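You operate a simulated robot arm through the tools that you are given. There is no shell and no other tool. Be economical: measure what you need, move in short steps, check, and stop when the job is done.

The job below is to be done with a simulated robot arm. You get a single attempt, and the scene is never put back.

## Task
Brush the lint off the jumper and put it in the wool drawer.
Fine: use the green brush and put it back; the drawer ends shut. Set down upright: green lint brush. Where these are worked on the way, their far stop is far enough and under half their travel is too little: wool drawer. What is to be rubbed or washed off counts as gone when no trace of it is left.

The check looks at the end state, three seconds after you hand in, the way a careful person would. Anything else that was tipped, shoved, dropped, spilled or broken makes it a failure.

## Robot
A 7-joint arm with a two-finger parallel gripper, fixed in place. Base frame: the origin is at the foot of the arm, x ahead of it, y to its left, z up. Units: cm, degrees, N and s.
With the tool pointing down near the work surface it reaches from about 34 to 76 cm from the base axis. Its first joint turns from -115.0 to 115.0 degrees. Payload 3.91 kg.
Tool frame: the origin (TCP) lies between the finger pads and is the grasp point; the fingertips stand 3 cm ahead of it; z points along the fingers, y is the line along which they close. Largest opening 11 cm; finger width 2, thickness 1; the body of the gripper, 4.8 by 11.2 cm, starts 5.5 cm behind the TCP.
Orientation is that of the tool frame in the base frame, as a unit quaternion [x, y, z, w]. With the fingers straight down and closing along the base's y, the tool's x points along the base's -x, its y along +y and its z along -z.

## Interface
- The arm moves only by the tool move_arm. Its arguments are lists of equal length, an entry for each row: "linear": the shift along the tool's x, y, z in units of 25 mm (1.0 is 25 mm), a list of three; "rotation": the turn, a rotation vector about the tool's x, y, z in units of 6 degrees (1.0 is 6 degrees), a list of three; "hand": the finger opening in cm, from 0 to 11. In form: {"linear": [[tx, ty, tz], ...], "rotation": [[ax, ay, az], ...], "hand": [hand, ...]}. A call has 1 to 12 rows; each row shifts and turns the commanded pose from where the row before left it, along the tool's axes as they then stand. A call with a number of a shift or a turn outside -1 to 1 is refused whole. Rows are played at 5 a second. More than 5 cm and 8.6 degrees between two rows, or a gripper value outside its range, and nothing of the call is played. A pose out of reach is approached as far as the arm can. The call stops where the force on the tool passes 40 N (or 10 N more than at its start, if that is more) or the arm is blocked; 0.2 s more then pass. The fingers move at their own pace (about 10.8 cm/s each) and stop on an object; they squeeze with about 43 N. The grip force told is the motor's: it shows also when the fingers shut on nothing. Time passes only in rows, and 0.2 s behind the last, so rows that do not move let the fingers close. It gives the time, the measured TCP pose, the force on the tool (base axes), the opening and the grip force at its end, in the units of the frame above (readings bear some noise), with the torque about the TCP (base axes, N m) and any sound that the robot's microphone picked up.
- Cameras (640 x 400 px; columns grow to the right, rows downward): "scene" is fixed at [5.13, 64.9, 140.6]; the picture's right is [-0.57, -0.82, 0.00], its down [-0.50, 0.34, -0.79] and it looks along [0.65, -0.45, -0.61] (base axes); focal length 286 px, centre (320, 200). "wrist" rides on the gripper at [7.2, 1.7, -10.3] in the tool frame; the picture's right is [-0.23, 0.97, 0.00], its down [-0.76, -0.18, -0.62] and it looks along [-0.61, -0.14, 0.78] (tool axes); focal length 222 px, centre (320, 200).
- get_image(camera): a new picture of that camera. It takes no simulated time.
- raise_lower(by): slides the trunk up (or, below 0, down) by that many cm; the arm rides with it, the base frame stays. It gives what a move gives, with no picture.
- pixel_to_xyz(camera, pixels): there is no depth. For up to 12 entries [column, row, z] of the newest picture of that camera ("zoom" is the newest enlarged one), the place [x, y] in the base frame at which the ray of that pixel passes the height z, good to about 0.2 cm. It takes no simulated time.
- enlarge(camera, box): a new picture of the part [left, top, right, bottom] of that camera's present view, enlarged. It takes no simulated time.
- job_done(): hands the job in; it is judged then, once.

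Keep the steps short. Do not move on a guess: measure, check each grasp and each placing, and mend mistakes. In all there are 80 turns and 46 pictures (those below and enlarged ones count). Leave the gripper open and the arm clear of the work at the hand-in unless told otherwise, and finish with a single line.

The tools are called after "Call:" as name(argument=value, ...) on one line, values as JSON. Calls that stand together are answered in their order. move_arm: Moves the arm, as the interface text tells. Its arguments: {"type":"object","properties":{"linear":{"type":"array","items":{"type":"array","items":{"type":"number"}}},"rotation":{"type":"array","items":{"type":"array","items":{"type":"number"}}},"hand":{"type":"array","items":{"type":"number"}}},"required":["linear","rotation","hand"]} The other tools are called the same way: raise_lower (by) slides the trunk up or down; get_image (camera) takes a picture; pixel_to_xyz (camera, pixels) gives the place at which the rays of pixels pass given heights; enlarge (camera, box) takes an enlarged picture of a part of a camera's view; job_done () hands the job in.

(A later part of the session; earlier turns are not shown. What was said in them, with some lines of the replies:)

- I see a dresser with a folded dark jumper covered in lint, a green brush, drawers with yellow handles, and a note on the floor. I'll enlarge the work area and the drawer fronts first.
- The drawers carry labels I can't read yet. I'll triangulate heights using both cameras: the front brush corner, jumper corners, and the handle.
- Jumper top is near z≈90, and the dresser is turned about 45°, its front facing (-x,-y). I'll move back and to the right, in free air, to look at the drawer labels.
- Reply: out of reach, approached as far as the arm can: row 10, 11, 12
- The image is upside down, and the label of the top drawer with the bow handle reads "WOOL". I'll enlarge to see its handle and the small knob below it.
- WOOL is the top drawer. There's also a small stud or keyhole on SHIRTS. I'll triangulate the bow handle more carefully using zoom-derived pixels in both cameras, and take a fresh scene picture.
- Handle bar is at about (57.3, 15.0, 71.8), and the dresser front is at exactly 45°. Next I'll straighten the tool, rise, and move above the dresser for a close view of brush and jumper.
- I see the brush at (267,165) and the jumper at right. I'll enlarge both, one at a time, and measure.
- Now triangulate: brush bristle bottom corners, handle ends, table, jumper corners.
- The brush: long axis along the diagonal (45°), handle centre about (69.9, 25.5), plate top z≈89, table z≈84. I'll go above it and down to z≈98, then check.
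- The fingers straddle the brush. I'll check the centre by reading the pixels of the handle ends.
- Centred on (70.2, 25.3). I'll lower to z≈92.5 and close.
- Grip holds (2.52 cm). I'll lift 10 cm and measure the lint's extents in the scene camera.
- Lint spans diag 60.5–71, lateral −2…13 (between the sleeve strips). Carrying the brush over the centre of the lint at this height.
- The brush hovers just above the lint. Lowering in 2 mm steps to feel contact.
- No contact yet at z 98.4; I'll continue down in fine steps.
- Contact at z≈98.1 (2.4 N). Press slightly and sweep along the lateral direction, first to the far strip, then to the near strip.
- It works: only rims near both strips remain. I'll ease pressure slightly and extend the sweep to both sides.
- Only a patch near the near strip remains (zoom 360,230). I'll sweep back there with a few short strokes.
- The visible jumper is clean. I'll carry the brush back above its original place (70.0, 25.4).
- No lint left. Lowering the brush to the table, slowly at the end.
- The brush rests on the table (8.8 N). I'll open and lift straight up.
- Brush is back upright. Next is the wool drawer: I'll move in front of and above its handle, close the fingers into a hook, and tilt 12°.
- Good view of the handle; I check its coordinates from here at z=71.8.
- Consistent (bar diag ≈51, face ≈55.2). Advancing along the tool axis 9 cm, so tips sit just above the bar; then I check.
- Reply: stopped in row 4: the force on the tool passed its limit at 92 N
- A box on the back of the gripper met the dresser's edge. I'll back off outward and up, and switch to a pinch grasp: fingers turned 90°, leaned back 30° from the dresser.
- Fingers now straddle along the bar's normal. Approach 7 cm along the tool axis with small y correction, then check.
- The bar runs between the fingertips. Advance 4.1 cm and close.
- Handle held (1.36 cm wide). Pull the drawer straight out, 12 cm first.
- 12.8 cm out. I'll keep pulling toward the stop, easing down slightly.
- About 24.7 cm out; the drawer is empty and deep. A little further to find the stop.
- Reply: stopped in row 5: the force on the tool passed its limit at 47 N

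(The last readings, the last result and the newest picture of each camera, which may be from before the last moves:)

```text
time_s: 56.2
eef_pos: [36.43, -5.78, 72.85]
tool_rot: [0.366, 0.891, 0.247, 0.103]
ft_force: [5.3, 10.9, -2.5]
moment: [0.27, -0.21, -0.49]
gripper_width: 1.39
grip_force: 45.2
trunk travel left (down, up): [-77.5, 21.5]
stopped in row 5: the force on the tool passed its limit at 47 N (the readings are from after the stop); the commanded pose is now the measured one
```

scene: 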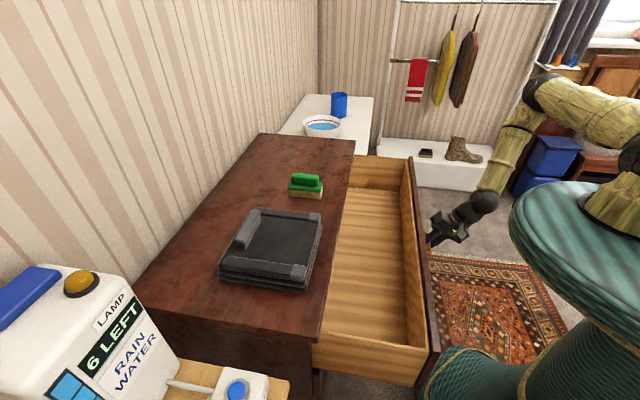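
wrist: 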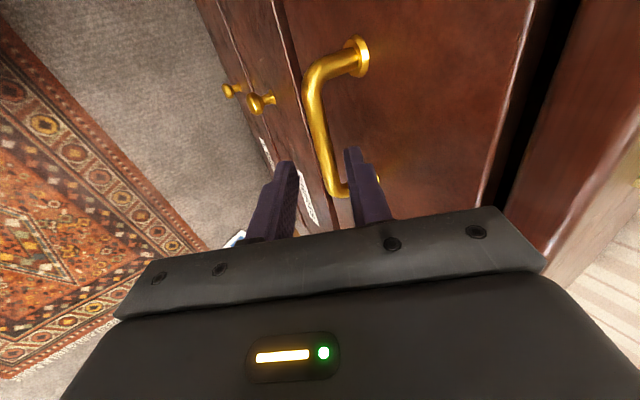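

Hit the stop (47 N) after ≈28.6 cm. Release, back off along the tool axis, and rise.

Call:
move_arm(linear=[[0, 0, 0], [0, 0, 0], [0, 0, -0.5], [0, 0, -0.6], [0, 0, -0.6], [0, 0.5, -0.85], [0, 0.5, -0.85], [0, 0.5, -0.85], [0, 0.5, -0.85], [0, 0.5, -0.85], [0, 0.5, -0.85], [0, 0.5, -0.85]], rotation=[[0, 0, 0], [0, 0, 0], [0, 0, 0], [0, 0, 0], [0, 0, 0], [0, 0, 0], [0, 0, 0], [0, 0, 0], [0, 0, 0], [0, 0, 0], [0, 0, 0], [0, 0, 0]], hand=[3.2, 3.2, 3.2, 3.2, 3.2, 3.2, 3.2, 3.2, 3.2, 3.2, 3.2, 3.2])

Call:
pixel_to_xyz(camera="scene", pixels=[[412, 158, 78], [438, 353, 78], [320, 352, 78], [312, 345, 78], [404, 160, 78], [418, 345, 78], [385, 342, 66], [345, 190, 66], [410, 192, 66], [422, 340, 66], [330, 338, 66]])

Call:
get_image(camera="scene")

```text
time_s: 58.8
eef_pos: [35.65, -7.89, 93.57]
tool_rot: [0.366, 0.892, 0.245, 0.101]
ft_force: [-0.1, 0.5, -0.2]
moment: [0.01, -0.04, 0.01]
gripper_width: 3.21
grip_force: 0.0
out of reach, approached as far as the arm can: row 11, 12
trunk travel left (down, up): [-77.5, 21.5]
```

```text
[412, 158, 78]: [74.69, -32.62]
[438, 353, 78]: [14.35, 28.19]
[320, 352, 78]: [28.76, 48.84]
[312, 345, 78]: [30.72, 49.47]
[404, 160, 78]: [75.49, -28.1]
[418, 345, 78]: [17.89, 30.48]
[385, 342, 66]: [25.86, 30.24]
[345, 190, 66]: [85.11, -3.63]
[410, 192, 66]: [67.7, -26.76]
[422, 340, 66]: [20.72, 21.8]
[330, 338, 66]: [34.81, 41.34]
```

```text
17 pictures are left
```

scene: 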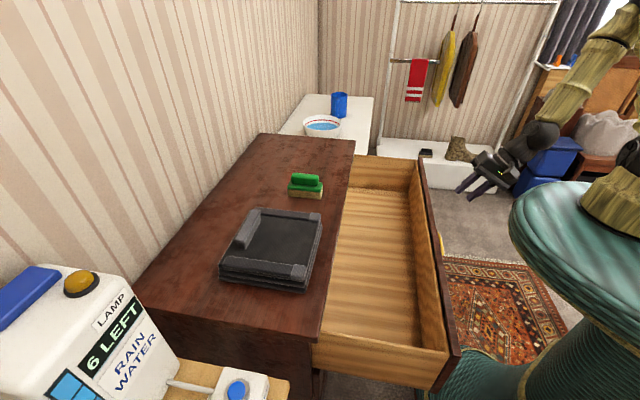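

The drawer is at its stop, empty. I'll straighten the tool, rise and travel toward the jumper's raised grip bar (near its back edge).

Call:
move_arm(linear=[[0, 0, 0], [0, 0, 0], [0, 0, 0], [0, 0, 0], [0, 0, 0], [0, 0.5, -0.8], [0, 0.5, -0.8], [0, 0.5, -0.8], [0, 0.5, -0.8], [0, 0.5, -0.8], [0, 0.5, -0.8]], rotation=[[1, 0, 0], [1, 0, 0], [1, 0, 0], [1, 0, 0], [1, 0, 0], [0, 0, 0], [0, 0, 0], [0, 0, 0], [0, 0, 0], [0, 0, 0], [0, 0, 0]], hand=[5, 5, 5, 5, 5, 5, 5, 5, 5, 5, 5])

Call:
move_arm(linear=[[0.5, 0.9, 0], [0.5, 0.9, 0], [0.5, 0.9, 0], [0.5, 0.9, 0], [0.5, 0.9, 0], [0.5, 0.9, 0], [0.5, 0.9, 0], [0.5, 0.9, 0], [0.5, 0.9, 0], [0.5, 0.9, 0], [0.5, 0.9, 0], [0.5, 0.9, 0]], rotation=[[0, 0, 0], [0, 0, 0], [0, 0, 0], [0, 0, 0], [0, 0, 0], [0, 0, 0], [0, 0, 0], [0, 0, 0], [0, 0, 0], [0, 0, 0], [0, 0, 0], [0, 0, 0]], hand=[5, 5, 5, 5, 5, 5, 5, 5, 5, 5, 5, 5])

```text
time_s: 61.2
eef_pos: [40.79, -3.0, 105.43]
tool_rot: [0.381, 0.925, 0.007, 0.004]
ft_force: [-0.3, -0.1, 0.3]
moment: [-0.03, 0.01, 0.01]
gripper_width: 5.02
grip_force: 0.1
trunk travel left (down, up): [-77.5, 21.5]
```

```text
time_s: 63.8
eef_pos: [49.25, 26.82, 105.89]
tool_rot: [0.382, 0.924, 0.006, 0.003]
ft_force: [0.1, 0.0, 1.0]
moment: [0.01, 0.02, -0.07]
gripper_width: 5.04
grip_force: 0.0
trunk travel left (down, up): [-77.5, 21.5]
```

Call:
move_arm(linear=[[0.545, 0.86, 0], [0.545, 0.86, 0], [0.545, 0.86, 0], [0.545, 0.86, 0], [0.545, 0.86, 0], [0.545, 0.86, 0], [0.545, 0.86, 0], [0.545, 0.86, 0]], rotation=[[0, 0, 0], [0, 0, 0], [0, 0, 0], [0, 0, 0], [0, 0, 0], [0, 0, 0], [0, 0, 0], [0, 0, 0]], hand=[5, 5, 5, 5, 5, 5, 5, 5])

Call:
get_image(camera="wrist")

```text
time_s: 65.6
eef_pos: [52.88, 47.15, 106.04]
tool_rot: [0.379, 0.925, 0.006, 0.004]
ft_force: [-0.3, 0.1, 1.1]
moment: [-0.01, 0.01, 0.01]
gripper_width: 5.01
grip_force: 0.0
trunk travel left (down, up): [-77.5, 21.5]
```

```text
16 pictures are left
```

wrist: 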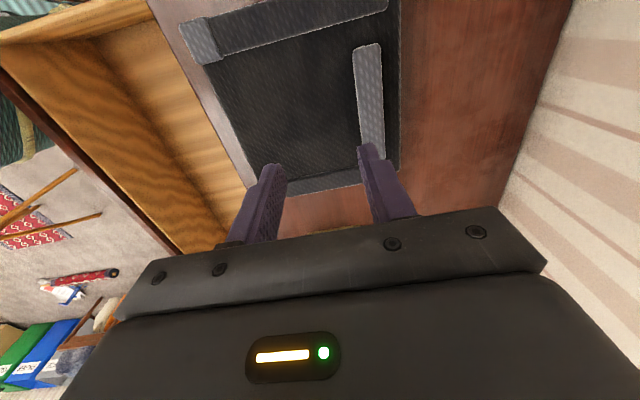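

Clear top view of the bar. I triangulate its top corners in both cameras.

Call:
pixel_to_xyz(camera="wrist", pixels=[[354, 50, 93], [381, 45, 93], [354, 50, 91], [381, 45, 91], [361, 140, 93], [384, 140, 93], [190, 22, 90], [387, 8, 90], [399, 168, 90]])

Call:
pixel_to_xyz(camera="scene", pixels=[[260.9, 211.6, 93], [252.5, 210.1, 93], [244.8, 243.7, 93], [235.2, 241.3, 93], [260.9, 211.6, 91], [252.5, 210.1, 91], [244.8, 243.7, 91], [235.2, 241.3, 91]])

Call:
enlarge(camera="wrist", box=[300, 20, 460, 200])

```text
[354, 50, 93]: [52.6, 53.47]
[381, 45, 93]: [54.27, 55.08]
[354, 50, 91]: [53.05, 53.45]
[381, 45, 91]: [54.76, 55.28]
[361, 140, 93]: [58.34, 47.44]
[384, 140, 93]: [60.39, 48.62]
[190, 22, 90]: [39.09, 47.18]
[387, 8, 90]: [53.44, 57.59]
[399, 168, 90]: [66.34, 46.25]
```

```text
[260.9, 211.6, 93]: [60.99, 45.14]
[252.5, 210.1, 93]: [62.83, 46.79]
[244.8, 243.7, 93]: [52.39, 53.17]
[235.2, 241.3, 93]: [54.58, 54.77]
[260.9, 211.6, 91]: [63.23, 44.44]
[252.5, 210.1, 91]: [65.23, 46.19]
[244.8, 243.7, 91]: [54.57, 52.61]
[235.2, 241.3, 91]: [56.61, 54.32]
```

```text
2.22 times, centred on (380, 110) of wrist
```

zoom: 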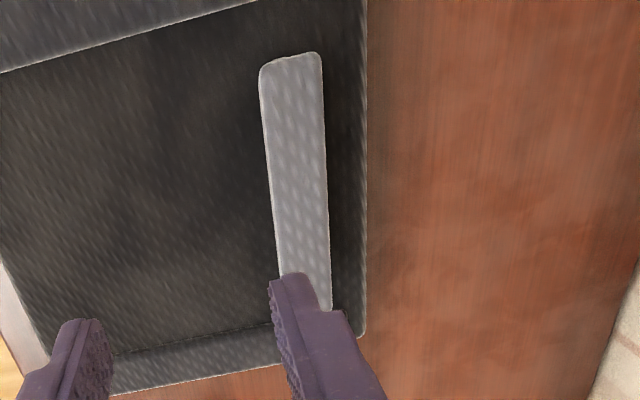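

Bar top z≈93, centre (57.7, 50.0), 2.5 cm wide. Move over it at this height.

Call:
move_arm(linear=[[-0.18, 0.72, 0], [-0.18, 0.72, 0], [-0.18, 0.72, 0], [0, 0, 0]], rotation=[[0, 0, 0], [0, 0, 0], [0, 0, 0], [0, 0, 0]], hand=[6, 6, 6, 6])

Call:
move_arm(linear=[[0, 0, 0.8], [0, 0, 0.8], [0, 0, 0.8], [0, 0, 0.8], [0, 0, 0]], rotation=[[0, 0, 0], [0, 0, 0], [0, 0, 0], [0, 0, 0], [0, 0, 0]], hand=[6, 6, 6, 6, 6])

Call:
get_image(camera="wrist")

```text
time_s: 66.6
eef_pos: [56.72, 48.55, 105.81]
tool_rot: [0.38, 0.925, 0.007, 0.003]
ft_force: [-0.3, 0.1, 0.7]
moment: [0.0, -0.02, 0.0]
gripper_width: 6.01
grip_force: 0.1
out of reach, approached as far as the arm can: row 3
trunk travel left (down, up): [-77.5, 21.5]
```

```text
time_s: 67.8
eef_pos: [56.89, 48.47, 98.04]
tool_rot: [0.38, 0.925, 0.006, 0.004]
ft_force: [1.1, 0.0, 0.0]
moment: [0.01, -0.01, -0.02]
gripper_width: 6.01
grip_force: 0.1
trunk travel left (down, up): [-77.5, 21.5]
```

```text
14 pictures are left
```

wrist: 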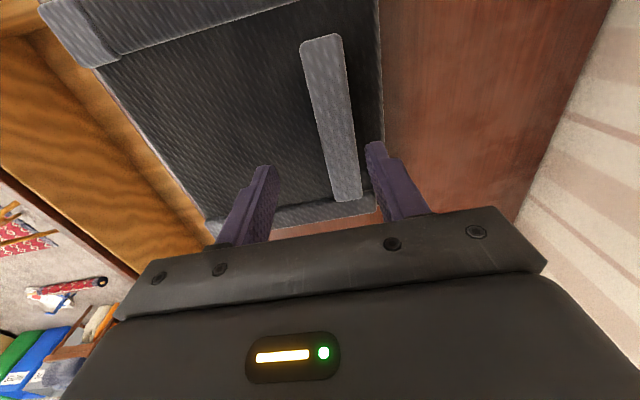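

1.6 cm short of the bar's middle; try again at this height, moving 1.65 cm along +y.

Call:
move_arm(linear=[[0.1, 0.33, 0], [0.1, 0.33, 0], [0, 0, 0]], rotation=[[0, 0, 0], [0, 0, 0], [0, 0, 0]], hand=[6, 6, 6])

```text
time_s: 68.6
eef_pos: [56.8, 49.05, 98.06]
tool_rot: [0.38, 0.925, 0.006, 0.004]
ft_force: [-0.7, -0.6, 0.6]
moment: [0.01, 0.01, -0.02]
gripper_width: 5.99
grip_force: 0.0
out of reach, approached as far as the arm can: row 1, 2
trunk travel left (down, up): [-77.5, 21.5]
```

At the reach limit (about 1.2 cm short), which the opening covers: with 7 cm both fingers still clear the bar, and closing will merely draw the jumper ~1 cm toward me. Descend to z≈93.

Call:
move_arm(linear=[[0, 0, 0], [0, 0.1, 0.7], [0, 0.1, 0.7], [0, 0.1, 0.6], [0, 0.1, 0], [0, 0, 0]], rotation=[[0, 0, 0], [0, 0, 0], [0, 0, 0], [0, 0, 0], [0, 0, 0], [0, 0, 0]], hand=[7, 7, 7, 7, 7, 7])

Call:
get_image(camera="wrist")

```text
time_s: 70.0
eef_pos: [56.73, 48.97, 93.43]
tool_rot: [0.38, 0.925, 0.008, 0.005]
ft_force: [3.7, -2.7, 16.7]
moment: [-0.53, 0.41, 0.13]
gripper_width: 6.95
grip_force: 0.1
out of reach, approached as far as the arm can: row 2, 3, 4
trunk travel left (down, up): [-77.5, 21.5]
```

```text
13 pictures are left
```

wrist: 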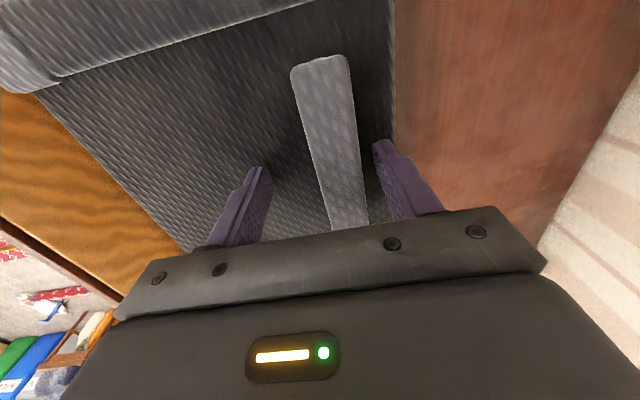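

Fingertips touch the jumper's surface (16.7 N), bar between them. Raise 2 mm and close.

Call:
move_arm(linear=[[0, 0, -0.12], [0, 0, 0], [0, 0, 0], [0, 0, 0], [0, 0, 0], [0, 0, 0], [0, 0, 0]], rotation=[[0, 0, 0], [0, 0, 0], [0, 0, 0], [0, 0, 0], [0, 0, 0], [0, 0, 0], [0, 0, 0]], hand=[7, 5, 4, 3, 2, 0, 0])

Call:
enlarge(camera="scene", box=[190, 180, 350, 300])

```text
time_s: 71.6
eef_pos: [56.7, 49.09, 93.33]
tool_rot: [0.38, 0.925, 0.005, 0.003]
ft_force: [-0.7, 1.6, 2.3]
moment: [-0.6, 0.53, -0.35]
gripper_width: 2.02
grip_force: 42.8
trunk travel left (down, up): [-77.5, 21.5]
```

```text
3.33 times, centred on (270, 240) of scene
```

zoom: 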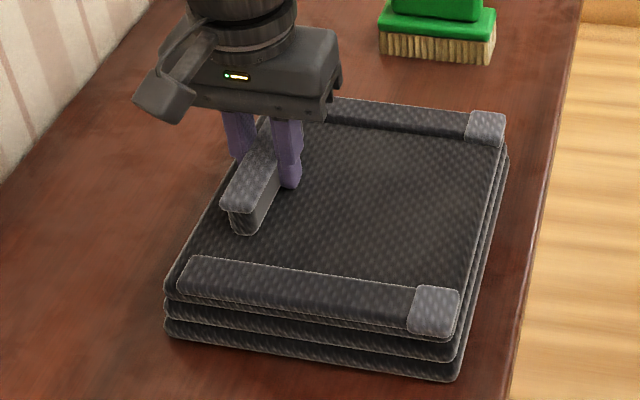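

Bar held (2.02 cm). Lift gently while drawing inward slightly.

Call:
move_arm(linear=[[0, 0, -0.2], [0, -0.1, -0.4], [0, -0.2, -0.6], [0, -0.2, -0.6], [0, -0.2, -0.6], [0, -0.2, -0.6], [0, 0, 0]], rotation=[[0, 0, 0], [0, 0, 0], [0, 0, 0], [0, 0, 0], [0, 0, 0], [0, 0, 0], [0, 0, 0]], hand=[0, 0, 0, 0, 0, 0, 0])

Call:
enlarge(camera="scene", box=[190, 150, 350, 270])

```text
time_s: 73.2
eef_pos: [55.19, 47.67, 100.86]
tool_rot: [0.381, 0.925, 0.006, 0.005]
ft_force: [-0.1, -0.8, -4.0]
moment: [0.18, -0.22, 0.03]
gripper_width: 1.97
grip_force: 43.0
trunk travel left (down, up): [-77.5, 21.5]
```

```text
3.33 times, centred on (270, 210) of scene
```

zoom: 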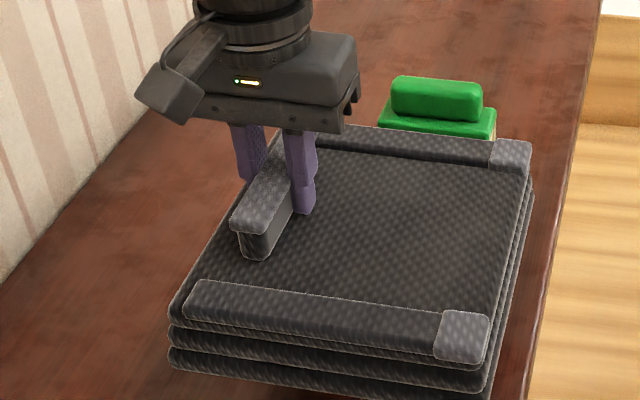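

Jumper lifted level (≈0.4 kg). Carry it outward over the drawer while rising.

Call:
move_arm(linear=[[0, -0.6, -0.5], [0, -0.9, -0.5], [0, -0.9, -0.5], [0, -0.95, -0.4], [0, -0.95, -0.2], [0, -0.95, 0], [0, -0.95, 0], [0, -0.95, 0], [0, -0.95, 0], [0, -0.95, 0], [0, -0.95, 0], [0, -0.9, 0]], rotation=[[0, 0, 0], [0, 0, 0], [0, 0, 0], [0, 0, 0], [0, 0, 0], [0, 0, 0], [0, 0, 0], [0, 0, 0], [0, 0, 0], [0, 0, 0], [0, 0, 0], [0, 0, 0]], hand=[0, 0, 0, 0, 0, 0, 0, 0, 0, 0, 0, 0])

Call:
move_arm(linear=[[0, 0, 0], [0, 0, 0], [0, 0, 0], [0, 0, 0], [0, 0, 0], [0, 0, 0], [0, 0, 0], [0, 0, 0], [0, 0, 0], [0, 0, 0], [0, 0, 0], [0, 0, 0]], rotation=[[0, 0, -1], [0, 0, -1], [0, 0, -1], [0, 0, -1], [0, 0, -1], [0, 0, -1], [0, 0, -1], [0, 0, -1], [0, 0, -1], [0, 0, -1], [0, 0, -1], [0, 0, -1]], hand=[0, 0, 0, 0, 0, 0, 0, 0, 0, 0, 0, 0])

Call:
move_arm(linear=[[0, 0, 0], [0, 0, 0], [0, 0, 0], [0, 0, 0]], rotation=[[0, 0, -1], [0, 0, -1], [0, 0, -1], [0, 0, 0]], hand=[0, 0, 0, 0])

Call:
get_image(camera="scene")

Call:
get_image(camera="wrist")

```text
time_s: 75.8
eef_pos: [35.92, 28.17, 105.77]
tool_rot: [0.38, 0.925, 0.006, 0.003]
ft_force: [1.0, 0.1, -4.5]
moment: [0.22, -0.22, 0.01]
gripper_width: 1.96
grip_force: 42.7
trunk travel left (down, up): [-77.5, 21.5]
```

```text
time_s: 78.4
eef_pos: [35.99, 28.16, 105.7]
tool_rot: [-0.236, 0.972, 0.002, 0.007]
ft_force: [-0.7, -0.5, -5.0]
moment: [0.28, 0.15, -0.01]
gripper_width: 2.01
grip_force: 42.7
trunk travel left (down, up): [-77.5, 21.5]
```

```text
time_s: 79.4
eef_pos: [35.89, 28.06, 105.66]
tool_rot: [-0.384, 0.923, 0.001, 0.007]
ft_force: [0.0, 0.4, -4.6]
moment: [0.21, 0.17, 0.03]
gripper_width: 1.99
grip_force: 42.9
trunk travel left (down, up): [-77.5, 21.5]
```

```text
10 pictures are left
```

scene: 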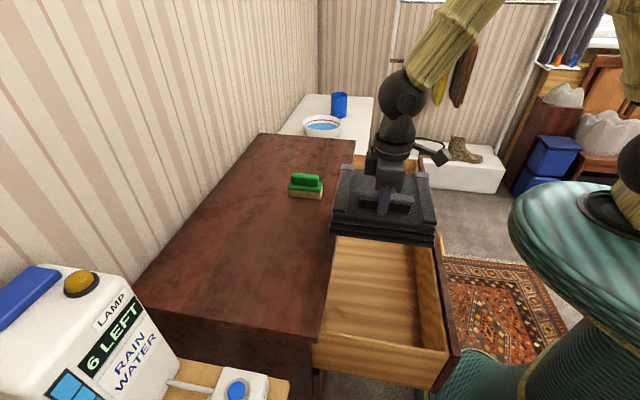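

```text
9 pictures are left
```

wrist: 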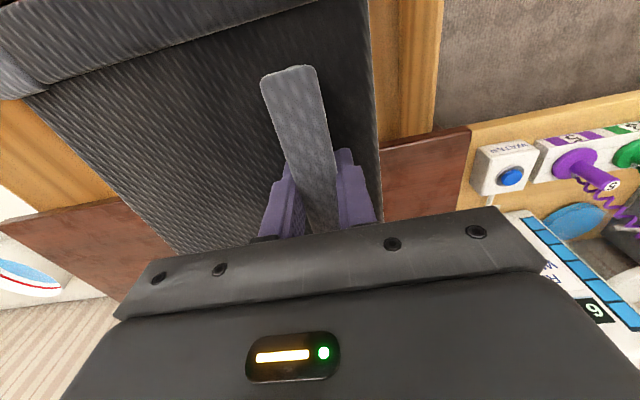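

Jumper hangs over the open drawer. I'll measure its edges (top at z≈102.6) and the drawer's walls.

Call:
pixel_to_xyz(camera="scene", pixels=[[342, 165, 102.6], [331, 230, 102.6], [427, 172, 102.6], [436, 236, 102.6], [449, 349, 78], [460, 353, 78], [434, 250, 78], [443, 345, 78], [325, 320, 78], [415, 345, 66], [329, 308, 66]])

Call:
enlarge(camera="scene", box=[300, 230, 480, 400])

```text
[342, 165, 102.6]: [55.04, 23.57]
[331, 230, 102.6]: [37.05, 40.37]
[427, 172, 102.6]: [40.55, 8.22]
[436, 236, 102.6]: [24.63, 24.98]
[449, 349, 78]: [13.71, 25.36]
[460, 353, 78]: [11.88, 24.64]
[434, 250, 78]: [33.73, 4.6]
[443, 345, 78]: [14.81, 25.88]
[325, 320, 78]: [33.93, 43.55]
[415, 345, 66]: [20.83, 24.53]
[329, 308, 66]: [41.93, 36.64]
```

```text
2.35 times, centred on (390, 315) of scene
```

zoom: 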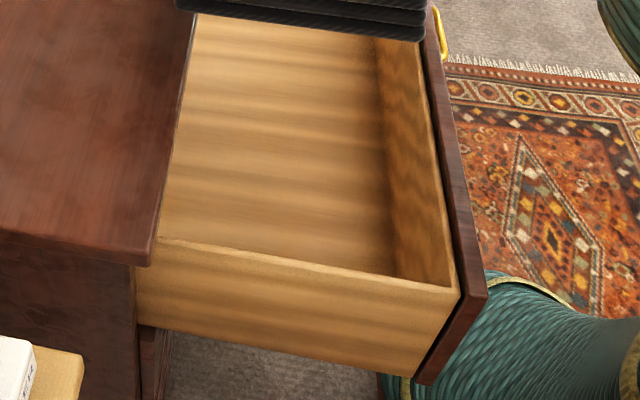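

Jumper spans diag 34.6–55.1, drawer interior ≈28.3–55. Shift 3.3 cm outward, then lower to z≈85.

Call:
move_arm(linear=[[0.66, 0, 0], [0.66, 0, 0], [0, 0, 0.9], [0, 0, 0.9], [0, 0, 0.9], [0, 0, 0.9], [0, 0, 0.9], [0, 0, 0.9], [0, 0, 0.9], [0, 0, 0.9], [0, 0, 0.9], [0, 0, 0]], rotation=[[0, 0, 0], [0, 0, 0], [0, 0, 0], [0, 0, 0], [0, 0, 0], [0, 0, 0], [0, 0, 0], [0, 0, 0], [0, 0, 0], [0, 0, 0], [0, 0, 0], [0, 0, 0]], hand=[0, 0, 0, 0, 0, 0, 0, 0, 0, 0, 0, 0])

Call:
enlarge(camera="scene", box=[300, 130, 480, 300])

```text
time_s: 82.0
eef_pos: [34.01, 26.02, 85.36]
tool_rot: [-0.386, 0.922, 0.001, 0.008]
ft_force: [-0.8, -0.1, -5.1]
moment: [0.2, 0.17, -0.03]
gripper_width: 1.99
grip_force: 43.0
trunk travel left (down, up): [-77.5, 21.5]
```

```text
2.35 times, centred on (390, 215) of scene
```

zoom: 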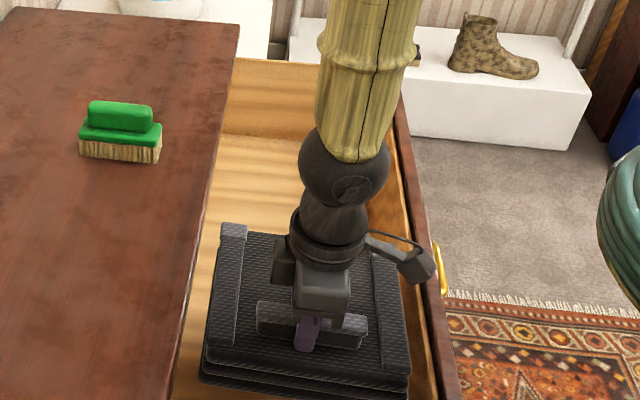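

Clear on both sides. Lower on, slowly at the end, until contact.

Call:
move_arm(linear=[[0, 0, 0.6], [0, 0, 0.6], [0, 0, 0.4], [0, 0, 0.3], [0, 0, 0.2], [0, 0, 0.2], [0, 0, 0.2], [0, 0, 0.2], [0, 0, 0]], rotation=[[0, 0, 0], [0, 0, 0], [0, 0, 0], [0, 0, 0], [0, 0, 0], [0, 0, 0], [0, 0, 0], [0, 0, 0], [0, 0, 0]], hand=[0, 0, 0, 0, 0, 0, 0, 0, 0])

```text
time_s: 84.0
eef_pos: [33.91, 25.93, 78.64]
tool_rot: [-0.384, 0.923, 0.002, 0.007]
ft_force: [0.6, 0.2, -4.3]
moment: [0.24, 0.15, 0.01]
gripper_width: 1.96
grip_force: 43.0
trunk travel left (down, up): [-77.5, 21.5]
```

Call:
move_arm(linear=[[0, 0, 0.2], [0, 0, 0.2], [0, 0, 0.2], [0, 0, 0.15], [0, 0, 0.15], [0, 0, 0]], rotation=[[0, 0, 0], [0, 0, 0], [0, 0, 0], [0, 0, 0], [0, 0, 0], [0, 0, 0]], hand=[0, 0, 0, 0, 0, 0])

```text
time_s: 85.4
eef_pos: [33.94, 25.94, 76.26]
tool_rot: [-0.385, 0.923, 0.002, 0.007]
ft_force: [0.9, -0.1, -4.5]
moment: [0.23, 0.18, -0.01]
gripper_width: 1.97
grip_force: 43.2
trunk travel left (down, up): [-77.5, 21.5]
```

No contact yet (still carrying 4.5 N). Continue in fine steps.

Call:
move_arm(linear=[[0, 0, 0.12], [0, 0, 0.12], [0, 0, 0.12], [0, 0, 0.12], [0, 0, 0]], rotation=[[0, 0, 0], [0, 0, 0], [0, 0, 0], [0, 0, 0], [0, 0, 0]], hand=[0, 0, 0, 0, 0])

```text
time_s: 86.6
eef_pos: [34.01, 25.96, 75.17]
tool_rot: [-0.385, 0.923, 0.001, 0.007]
ft_force: [-0.3, 0.1, -4.9]
moment: [0.19, 0.18, -0.02]
gripper_width: 2.0
grip_force: 43.2
trunk travel left (down, up): [-77.5, 21.5]
```

Call:
move_arm(linear=[[0, 0, 0.12], [0, 0, 0.12], [0, 0, 0.12], [0, 0, 0.12], [0, 0, 0.12], [0, 0, 0.12], [0, 0, 0]], rotation=[[0, 0, 0], [0, 0, 0], [0, 0, 0], [0, 0, 0], [0, 0, 0], [0, 0, 0], [0, 0, 0]], hand=[0, 0, 0, 0, 0, 0, 0])

```text
time_s: 88.2
eef_pos: [33.95, 26.09, 73.29]
tool_rot: [-0.385, 0.923, 0.001, 0.007]
ft_force: [-0.7, -0.5, -4.8]
moment: [0.2, 0.19, 0.0]
gripper_width: 1.99
grip_force: 43.2
trunk travel left (down, up): [-77.5, 21.5]
```

Call:
move_arm(linear=[[0, 0, 0.12], [0, 0, 0.12], [0, 0, 0.12], [0, 0, 0.12], [0, 0, 0.12], [0, 0, 0.12], [0, 0, 0]], rotation=[[0, 0, 0], [0, 0, 0], [0, 0, 0], [0, 0, 0], [0, 0, 0], [0, 0, 0], [0, 0, 0]], hand=[0, 0, 0, 0, 0, 0, 0])

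Call:
enlarge(camera="scene", box=[300, 150, 480, 320])

```text
time_s: 89.8
eef_pos: [33.96, 26.08, 71.62]
tool_rot: [-0.385, 0.923, 0.002, 0.007]
ft_force: [0.1, 0.7, -5.1]
moment: [0.19, 0.16, 0.0]
gripper_width: 1.96
grip_force: 42.8
trunk travel left (down, up): [-77.5, 21.5]
```

```text
2.35 times, centred on (390, 235) of scene
```

zoom: 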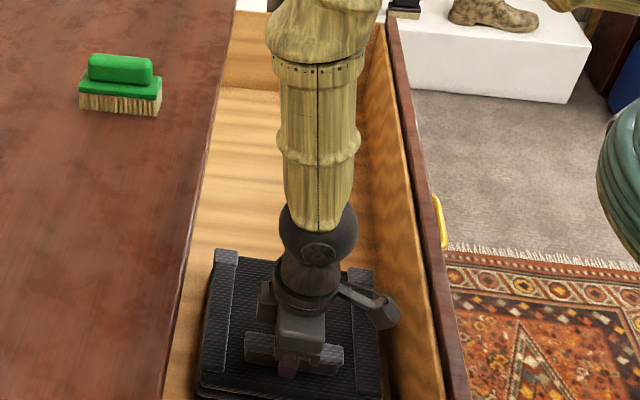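

The jumper is inside the drawer with gaps on both sides. Continue down to the floor.

Call:
move_arm(linear=[[0, 0, 0.1], [0, 0, 0.1], [0, 0, 0.1], [0, 0, 0.1], [0, 0, 0.1], [0, 0, 0.1], [0, 0, 0]], rotation=[[0, 0, 0], [0, 0, 0], [0, 0, 0], [0, 0, 0], [0, 0, 0], [0, 0, 0], [0, 0, 0]], hand=[0, 0, 0, 0, 0, 0, 0])

```text
time_s: 90.8
eef_pos: [34.29, 26.34, 70.94]
tool_rot: [-0.385, 0.923, 0.002, 0.011]
ft_force: [0.8, -0.8, 28.1]
moment: [-0.71, 1.32, 0.05]
gripper_width: 1.97
grip_force: 43.2
trunk travel left (down, up): [-77.5, 21.5]
stopped in row 4: the force on the tool passed its limit at 45 N (the readings are from after the stop); the commanded pose is now the measured one
```

Floor contact (28 N, at the slightly lower edge). Relax a little, open, and rise 2 cm to check.

Call:
move_arm(linear=[[0, 0, -0.1], [0, 0, 0], [0, 0, 0], [0, 0, 0], [0, 0, -0.4], [0, 0, -0.5], [0, 0, -0.9], [0, 0, -0.9], [0, 0, -0.9], [0, 0, -0.9], [0, 0, -0.9], [0, 0, -0.9]], rotation=[[0, 0, 0], [0, 0, 0], [0, 0, 0], [0, 0, 0], [0, 0, 0], [0, 0, 0], [0, 0, 0], [0, 0, 0], [0, 0, 0], [0, 0, 0], [0, 0, 0], [0, 0, 0]], hand=[2.5, 3.5, 5, 5, 5, 5, 5, 5, 5, 5, 5, 5])

Call:
get_image(camera="wrist")

```text
time_s: 93.4
eef_pos: [33.96, 26.42, 86.77]
tool_rot: [-0.386, 0.923, 0.001, 0.01]
ft_force: [-0.2, 0.5, 0.6]
moment: [-0.04, 0.01, -0.02]
gripper_width: 5.0
grip_force: 0.0
trunk travel left (down, up): [-77.5, 21.5]
```

```text
5 pictures are left
```

wrist: 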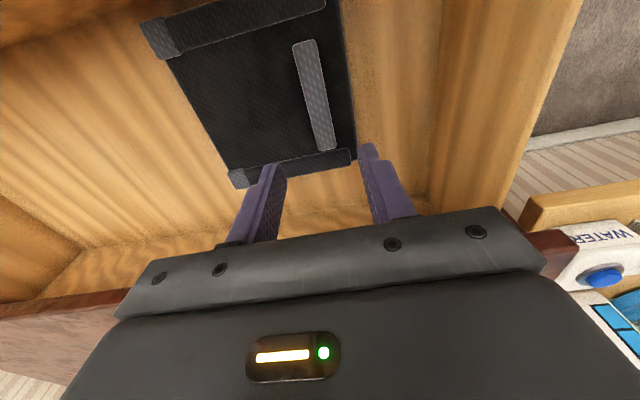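

Jumper lies flat in the drawer, fully inside. Now I rise, move out in front of the drawer, and take the tilted pinch pose again.

Call:
move_arm(linear=[[0, 0, -1], [0, 0, -1], [0.76, -0.984, 0], [0.76, -0.984, 0], [0.76, -0.984, 0], [0.76, -0.984, 0], [0.76, -0.984, 0], [0.76, -0.984, 0], [0.76, -0.984, 0], [0.76, -0.984, 0], [0.76, -0.984, 0], [0.76, -0.984, 0]], rotation=[[0, 0, 0], [0, 0, 0], [0, 0, 0], [0, 0, 0], [0, 0, 0], [0, 0, 0], [0, 0, 0], [0, 0, 0], [0, 0, 0], [0, 0, 0], [0, 0, 0], [0, 0, 0]], hand=[5, 5, 5, 3.2, 3.2, 3.2, 3.2, 3.2, 3.2, 3.2, 3.2, 3.2])

Call:
move_arm(linear=[[0, 0, 0], [0, 0, 0], [0, 0, 0], [0, 0, 0], [0, 0, 0], [0, 0, 0], [0, 0, 0], [0, 0, 0], [0, 0, 0], [0, 0, 0], [0, 0, 0], [0, 0, 0]], rotation=[[0, 0, 1], [0, 0, 1], [0, 0, 1], [0, 0, 1], [0, 0, 1], [0, 0, 1], [0, 0, 1], [0, 0, 1], [0, 0, 1], [0, 0, 1], [0, 0, 1], [0, 0, 1]], hand=[3.2, 3.2, 3.2, 3.2, 3.2, 3.2, 3.2, 3.2, 3.2, 3.2, 3.2, 3.2])

Call:
move_arm(linear=[[0, 0, 0], [0, 0, 0], [0, 0, 0], [0, 0, 0], [0, 0, 0], [0, 0, 0], [0, 0, 0], [0, 0, 0], [0, 0, 0]], rotation=[[0, 0, 1], [0, 0, 1], [0, 0, 1], [-1, 0, 0], [-1, 0, 0], [-1, 0, 0], [-1, 0, 0], [-1, 0, 0], [0, 0, 0]], hand=[3.2, 3.2, 3.2, 3.2, 3.2, 3.2, 3.2, 3.2, 3.2])

```text
time_s: 96.0
eef_pos: [38.06, -4.93, 91.41]
tool_rot: [-0.386, 0.923, 0.003, 0.009]
ft_force: [0.4, -0.4, -0.5]
moment: [0.03, 0.0, 0.03]
gripper_width: 3.19
grip_force: 0.1
trunk travel left (down, up): [-77.5, 21.5]
```

```text
time_s: 98.6
eef_pos: [37.93, -4.87, 91.56]
tool_rot: [0.232, 0.973, 0.006, 0.006]
ft_force: [-0.1, 0.0, 0.2]
moment: [0.02, -0.02, 0.02]
gripper_width: 3.16
grip_force: 0.0
trunk travel left (down, up): [-77.5, 21.5]
```

```text
time_s: 100.6
eef_pos: [37.98, -4.77, 91.68]
tool_rot: [0.366, 0.891, 0.247, 0.104]
ft_force: [0.6, -0.5, 0.7]
moment: [0.03, -0.01, 0.01]
gripper_width: 3.21
grip_force: 0.0
trunk travel left (down, up): [-77.5, 21.5]
```

Same pose as at release. Descend to 4.6 cm short of the handle along the known line, then check with a picture.

Call:
move_arm(linear=[[0.028, -0.904, 0.846], [0.028, -0.904, 0.846], [0.028, -0.904, 0.846], [0.028, -0.904, 0.846], [0.028, -0.904, 0.846], [0, 0, 0]], rotation=[[0, 0, 0], [0, 0, 0], [0, 0, 0], [0, 0, 0], [0, 0, 0], [0, 0, 0]], hand=[3.2, 3.2, 3.2, 3.2, 3.2, 3.2])

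Call:
get_image(camera="wrist")

```text
time_s: 102.0
eef_pos: [34.69, -7.37, 76.47]
tool_rot: [0.365, 0.891, 0.247, 0.104]
ft_force: [-0.4, 0.3, 0.3]
moment: [0.0, 0.02, 0.02]
gripper_width: 3.2
grip_force: 0.1
trunk travel left (down, up): [-77.5, 21.5]
```

```text
4 pictures are left
```

wrist: 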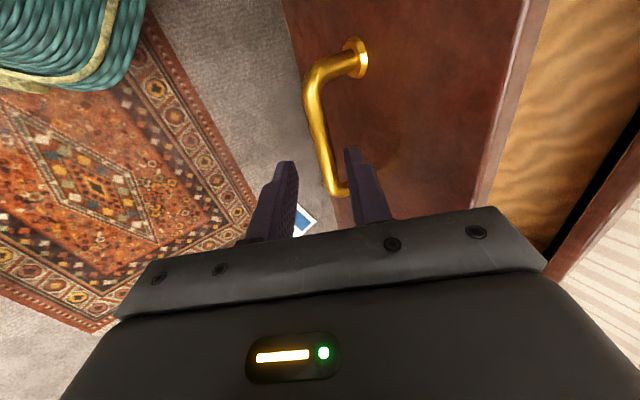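

The bar is between the fingertips as before. Advance 4.2 cm and close.

Call:
move_arm(linear=[[0, 0, 0.56], [0, 0, 0.56], [0, 0, 0.56], [0, 0, 0], [0, 0, 0], [0, 0, 0], [0, 0, 0]], rotation=[[0, 0, 0], [0, 0, 0], [0, 0, 0], [0, 0, 0], [0, 0, 0], [0, 0, 0], [0, 0, 0]], hand=[3.2, 3.2, 3.2, 3.2, 0, 0, 0])

```text
time_s: 103.6
eef_pos: [36.37, -5.89, 73.24]
tool_rot: [0.366, 0.891, 0.247, 0.103]
ft_force: [2.5, 0.6, 11.5]
moment: [0.37, 0.16, -0.31]
gripper_width: 1.38
grip_force: 45.0
trunk travel left (down, up): [-77.5, 21.5]
```

Held (1.38). Push the drawer in, 18 cm first.

Call:
move_arm(linear=[[0, 0.3, 0.181], [0, 0.514, 0.31], [0, 0.514, 0.31], [0, 0.514, 0.31], [0, 0.514, 0.31], [0, 0.514, 0.31], [0, 0.514, 0.31], [0, 0.514, 0.31], [0, 0.514, 0.31], [0, 0.514, 0.31], [0, 0.514, 0.31], [0, 0.514, 0.31]], rotation=[[0, 0, 0], [0, 0, 0], [0, 0, 0], [0, 0, 0], [0, 0, 0], [0, 0, 0], [0, 0, 0], [0, 0, 0], [0, 0, 0], [0, 0, 0], [0, 0, 0], [0, 0, 0]], hand=[0, 0, 0, 0, 0, 0, 0, 0, 0, 0, 0, 0])

```text
time_s: 106.2
eef_pos: [48.6, 6.32, 73.24]
tool_rot: [0.366, 0.891, 0.247, 0.105]
ft_force: [-1.8, 3.9, 15.9]
moment: [0.68, 0.41, 0.03]
gripper_width: 1.37
grip_force: 45.0
trunk travel left (down, up): [-77.5, 21.5]
```

Smooth so far; 11.4 cm remain. Push 10.5 cm then finish in small steps.

Call:
move_arm(linear=[[0, 0.514, 0.31], [0, 0.514, 0.31], [0, 0.514, 0.31], [0, 0.514, 0.31], [0, 0.514, 0.31], [0, 0.514, 0.31], [0, 0.514, 0.31], [0, 0.137, 0.083], [0, 0.137, 0.083], [0, 0.069, 0.042], [0, 0.069, 0.042], [0, 0, 0]], rotation=[[0, 0, 0], [0, 0, 0], [0, 0, 0], [0, 0, 0], [0, 0, 0], [0, 0, 0], [0, 0, 0], [0, 0, 0], [0, 0, 0], [0, 0, 0], [0, 0, 0], [0, 0, 0]], hand=[0, 0, 0, 0, 0, 0, 0, 0, 0, 0, 0, 0])

```text
time_s: 108.8
eef_pos: [56.74, 14.46, 73.15]
tool_rot: [0.366, 0.891, 0.247, 0.106]
ft_force: [0.7, 1.4, 26.8]
moment: [0.02, -0.38, -0.62]
gripper_width: 1.39
grip_force: 44.5
trunk travel left (down, up): [-77.5, 21.5]
```

Back at the starting position. Push slightly more until it stops firmly.

Call:
move_arm(linear=[[0, 0.069, 0.03], [0, 0.069, 0.03], [0, 0.069, 0.03], [0, 0, 0]], rotation=[[0, 0, 0], [0, 0, 0], [0, 0, 0], [0, 0, 0]], hand=[0, 0, 0, 0])

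Call:
get_image(camera="wrist")

```text
time_s: 109.8
eef_pos: [56.77, 14.58, 73.08]
tool_rot: [0.367, 0.891, 0.246, 0.104]
ft_force: [-15.4, -21.4, 23.9]
moment: [-0.61, -0.21, -0.59]
gripper_width: 1.35
grip_force: 44.9
trunk travel left (down, up): [-77.5, 21.5]
```

```text
3 pictures are left
```

wrist: 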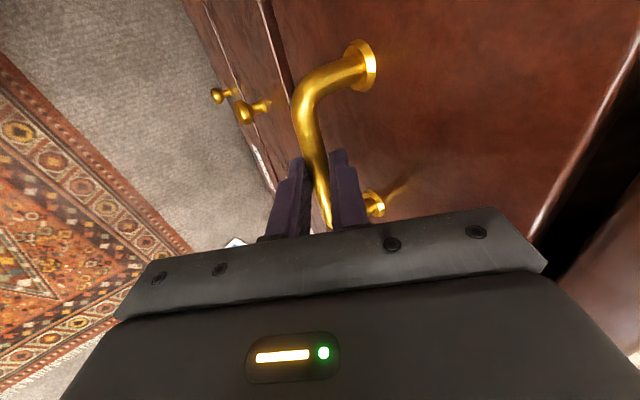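

Firm stop at 26 N: the drawer is shut. Open and back off along the tool axis, then away.

Call:
move_arm(linear=[[0, 0, 0], [0, 0, 0], [0, 0, 0], [0, 0, -0.5], [0, 0, -0.6], [0, 0, -0.7], [0, -0.4, -0.8], [0, -0.4, -0.8], [0, -0.4, -0.8], [0, 0, -0.9]], rotation=[[0, 0, 0], [0, 0, 0], [0, 0, 0], [0, 0, 0], [0, 0, 0], [0, 0, 0], [0, 0, 0], [0, 0, 0], [0, 0, 0], [0, 0, 0]], hand=[2, 3.2, 3.2, 3.2, 3.2, 3.2, 3.2, 5, 7, 9])

Call:
get_image(camera="scene")

Call:
enlarge(camera="wrist", box=[180, 0, 640, 260])

```text
time_s: 112.0
eef_pos: [50.63, 8.39, 82.36]
tool_rot: [0.366, 0.891, 0.248, 0.104]
ft_force: [-0.6, 0.2, 0.5]
moment: [-0.01, 0.0, 0.02]
gripper_width: 9.03
grip_force: 0.2
trunk travel left (down, up): [-77.5, 21.5]
```

```text
2 pictures are left
```

scene: 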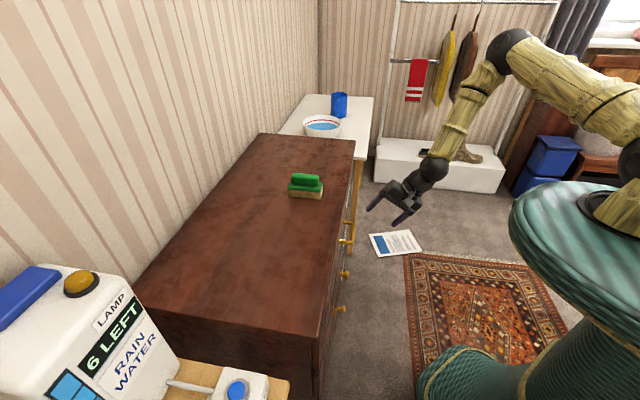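

```text
1.39 times, centred on (410, 130) of wrist
```

zoom: 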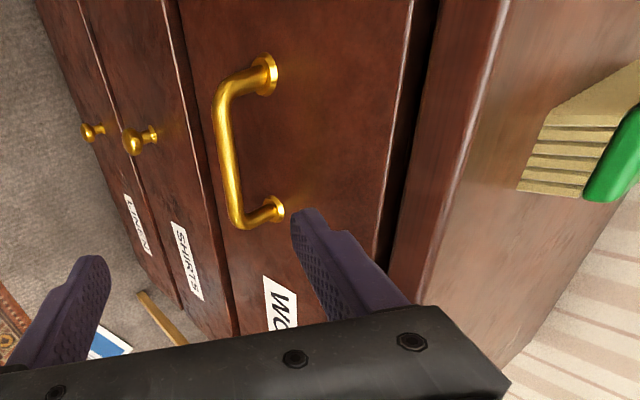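

The drawer is flush and shut with the jumper inside, the brush stands upright in its place, and the gripper is open and clear. I'm handing in.

Call:
job_done()

```text
The job is handed in.
```

The jumper is brushed clean and lies in the shut wool drawer, and the green brush is back upright in its place.
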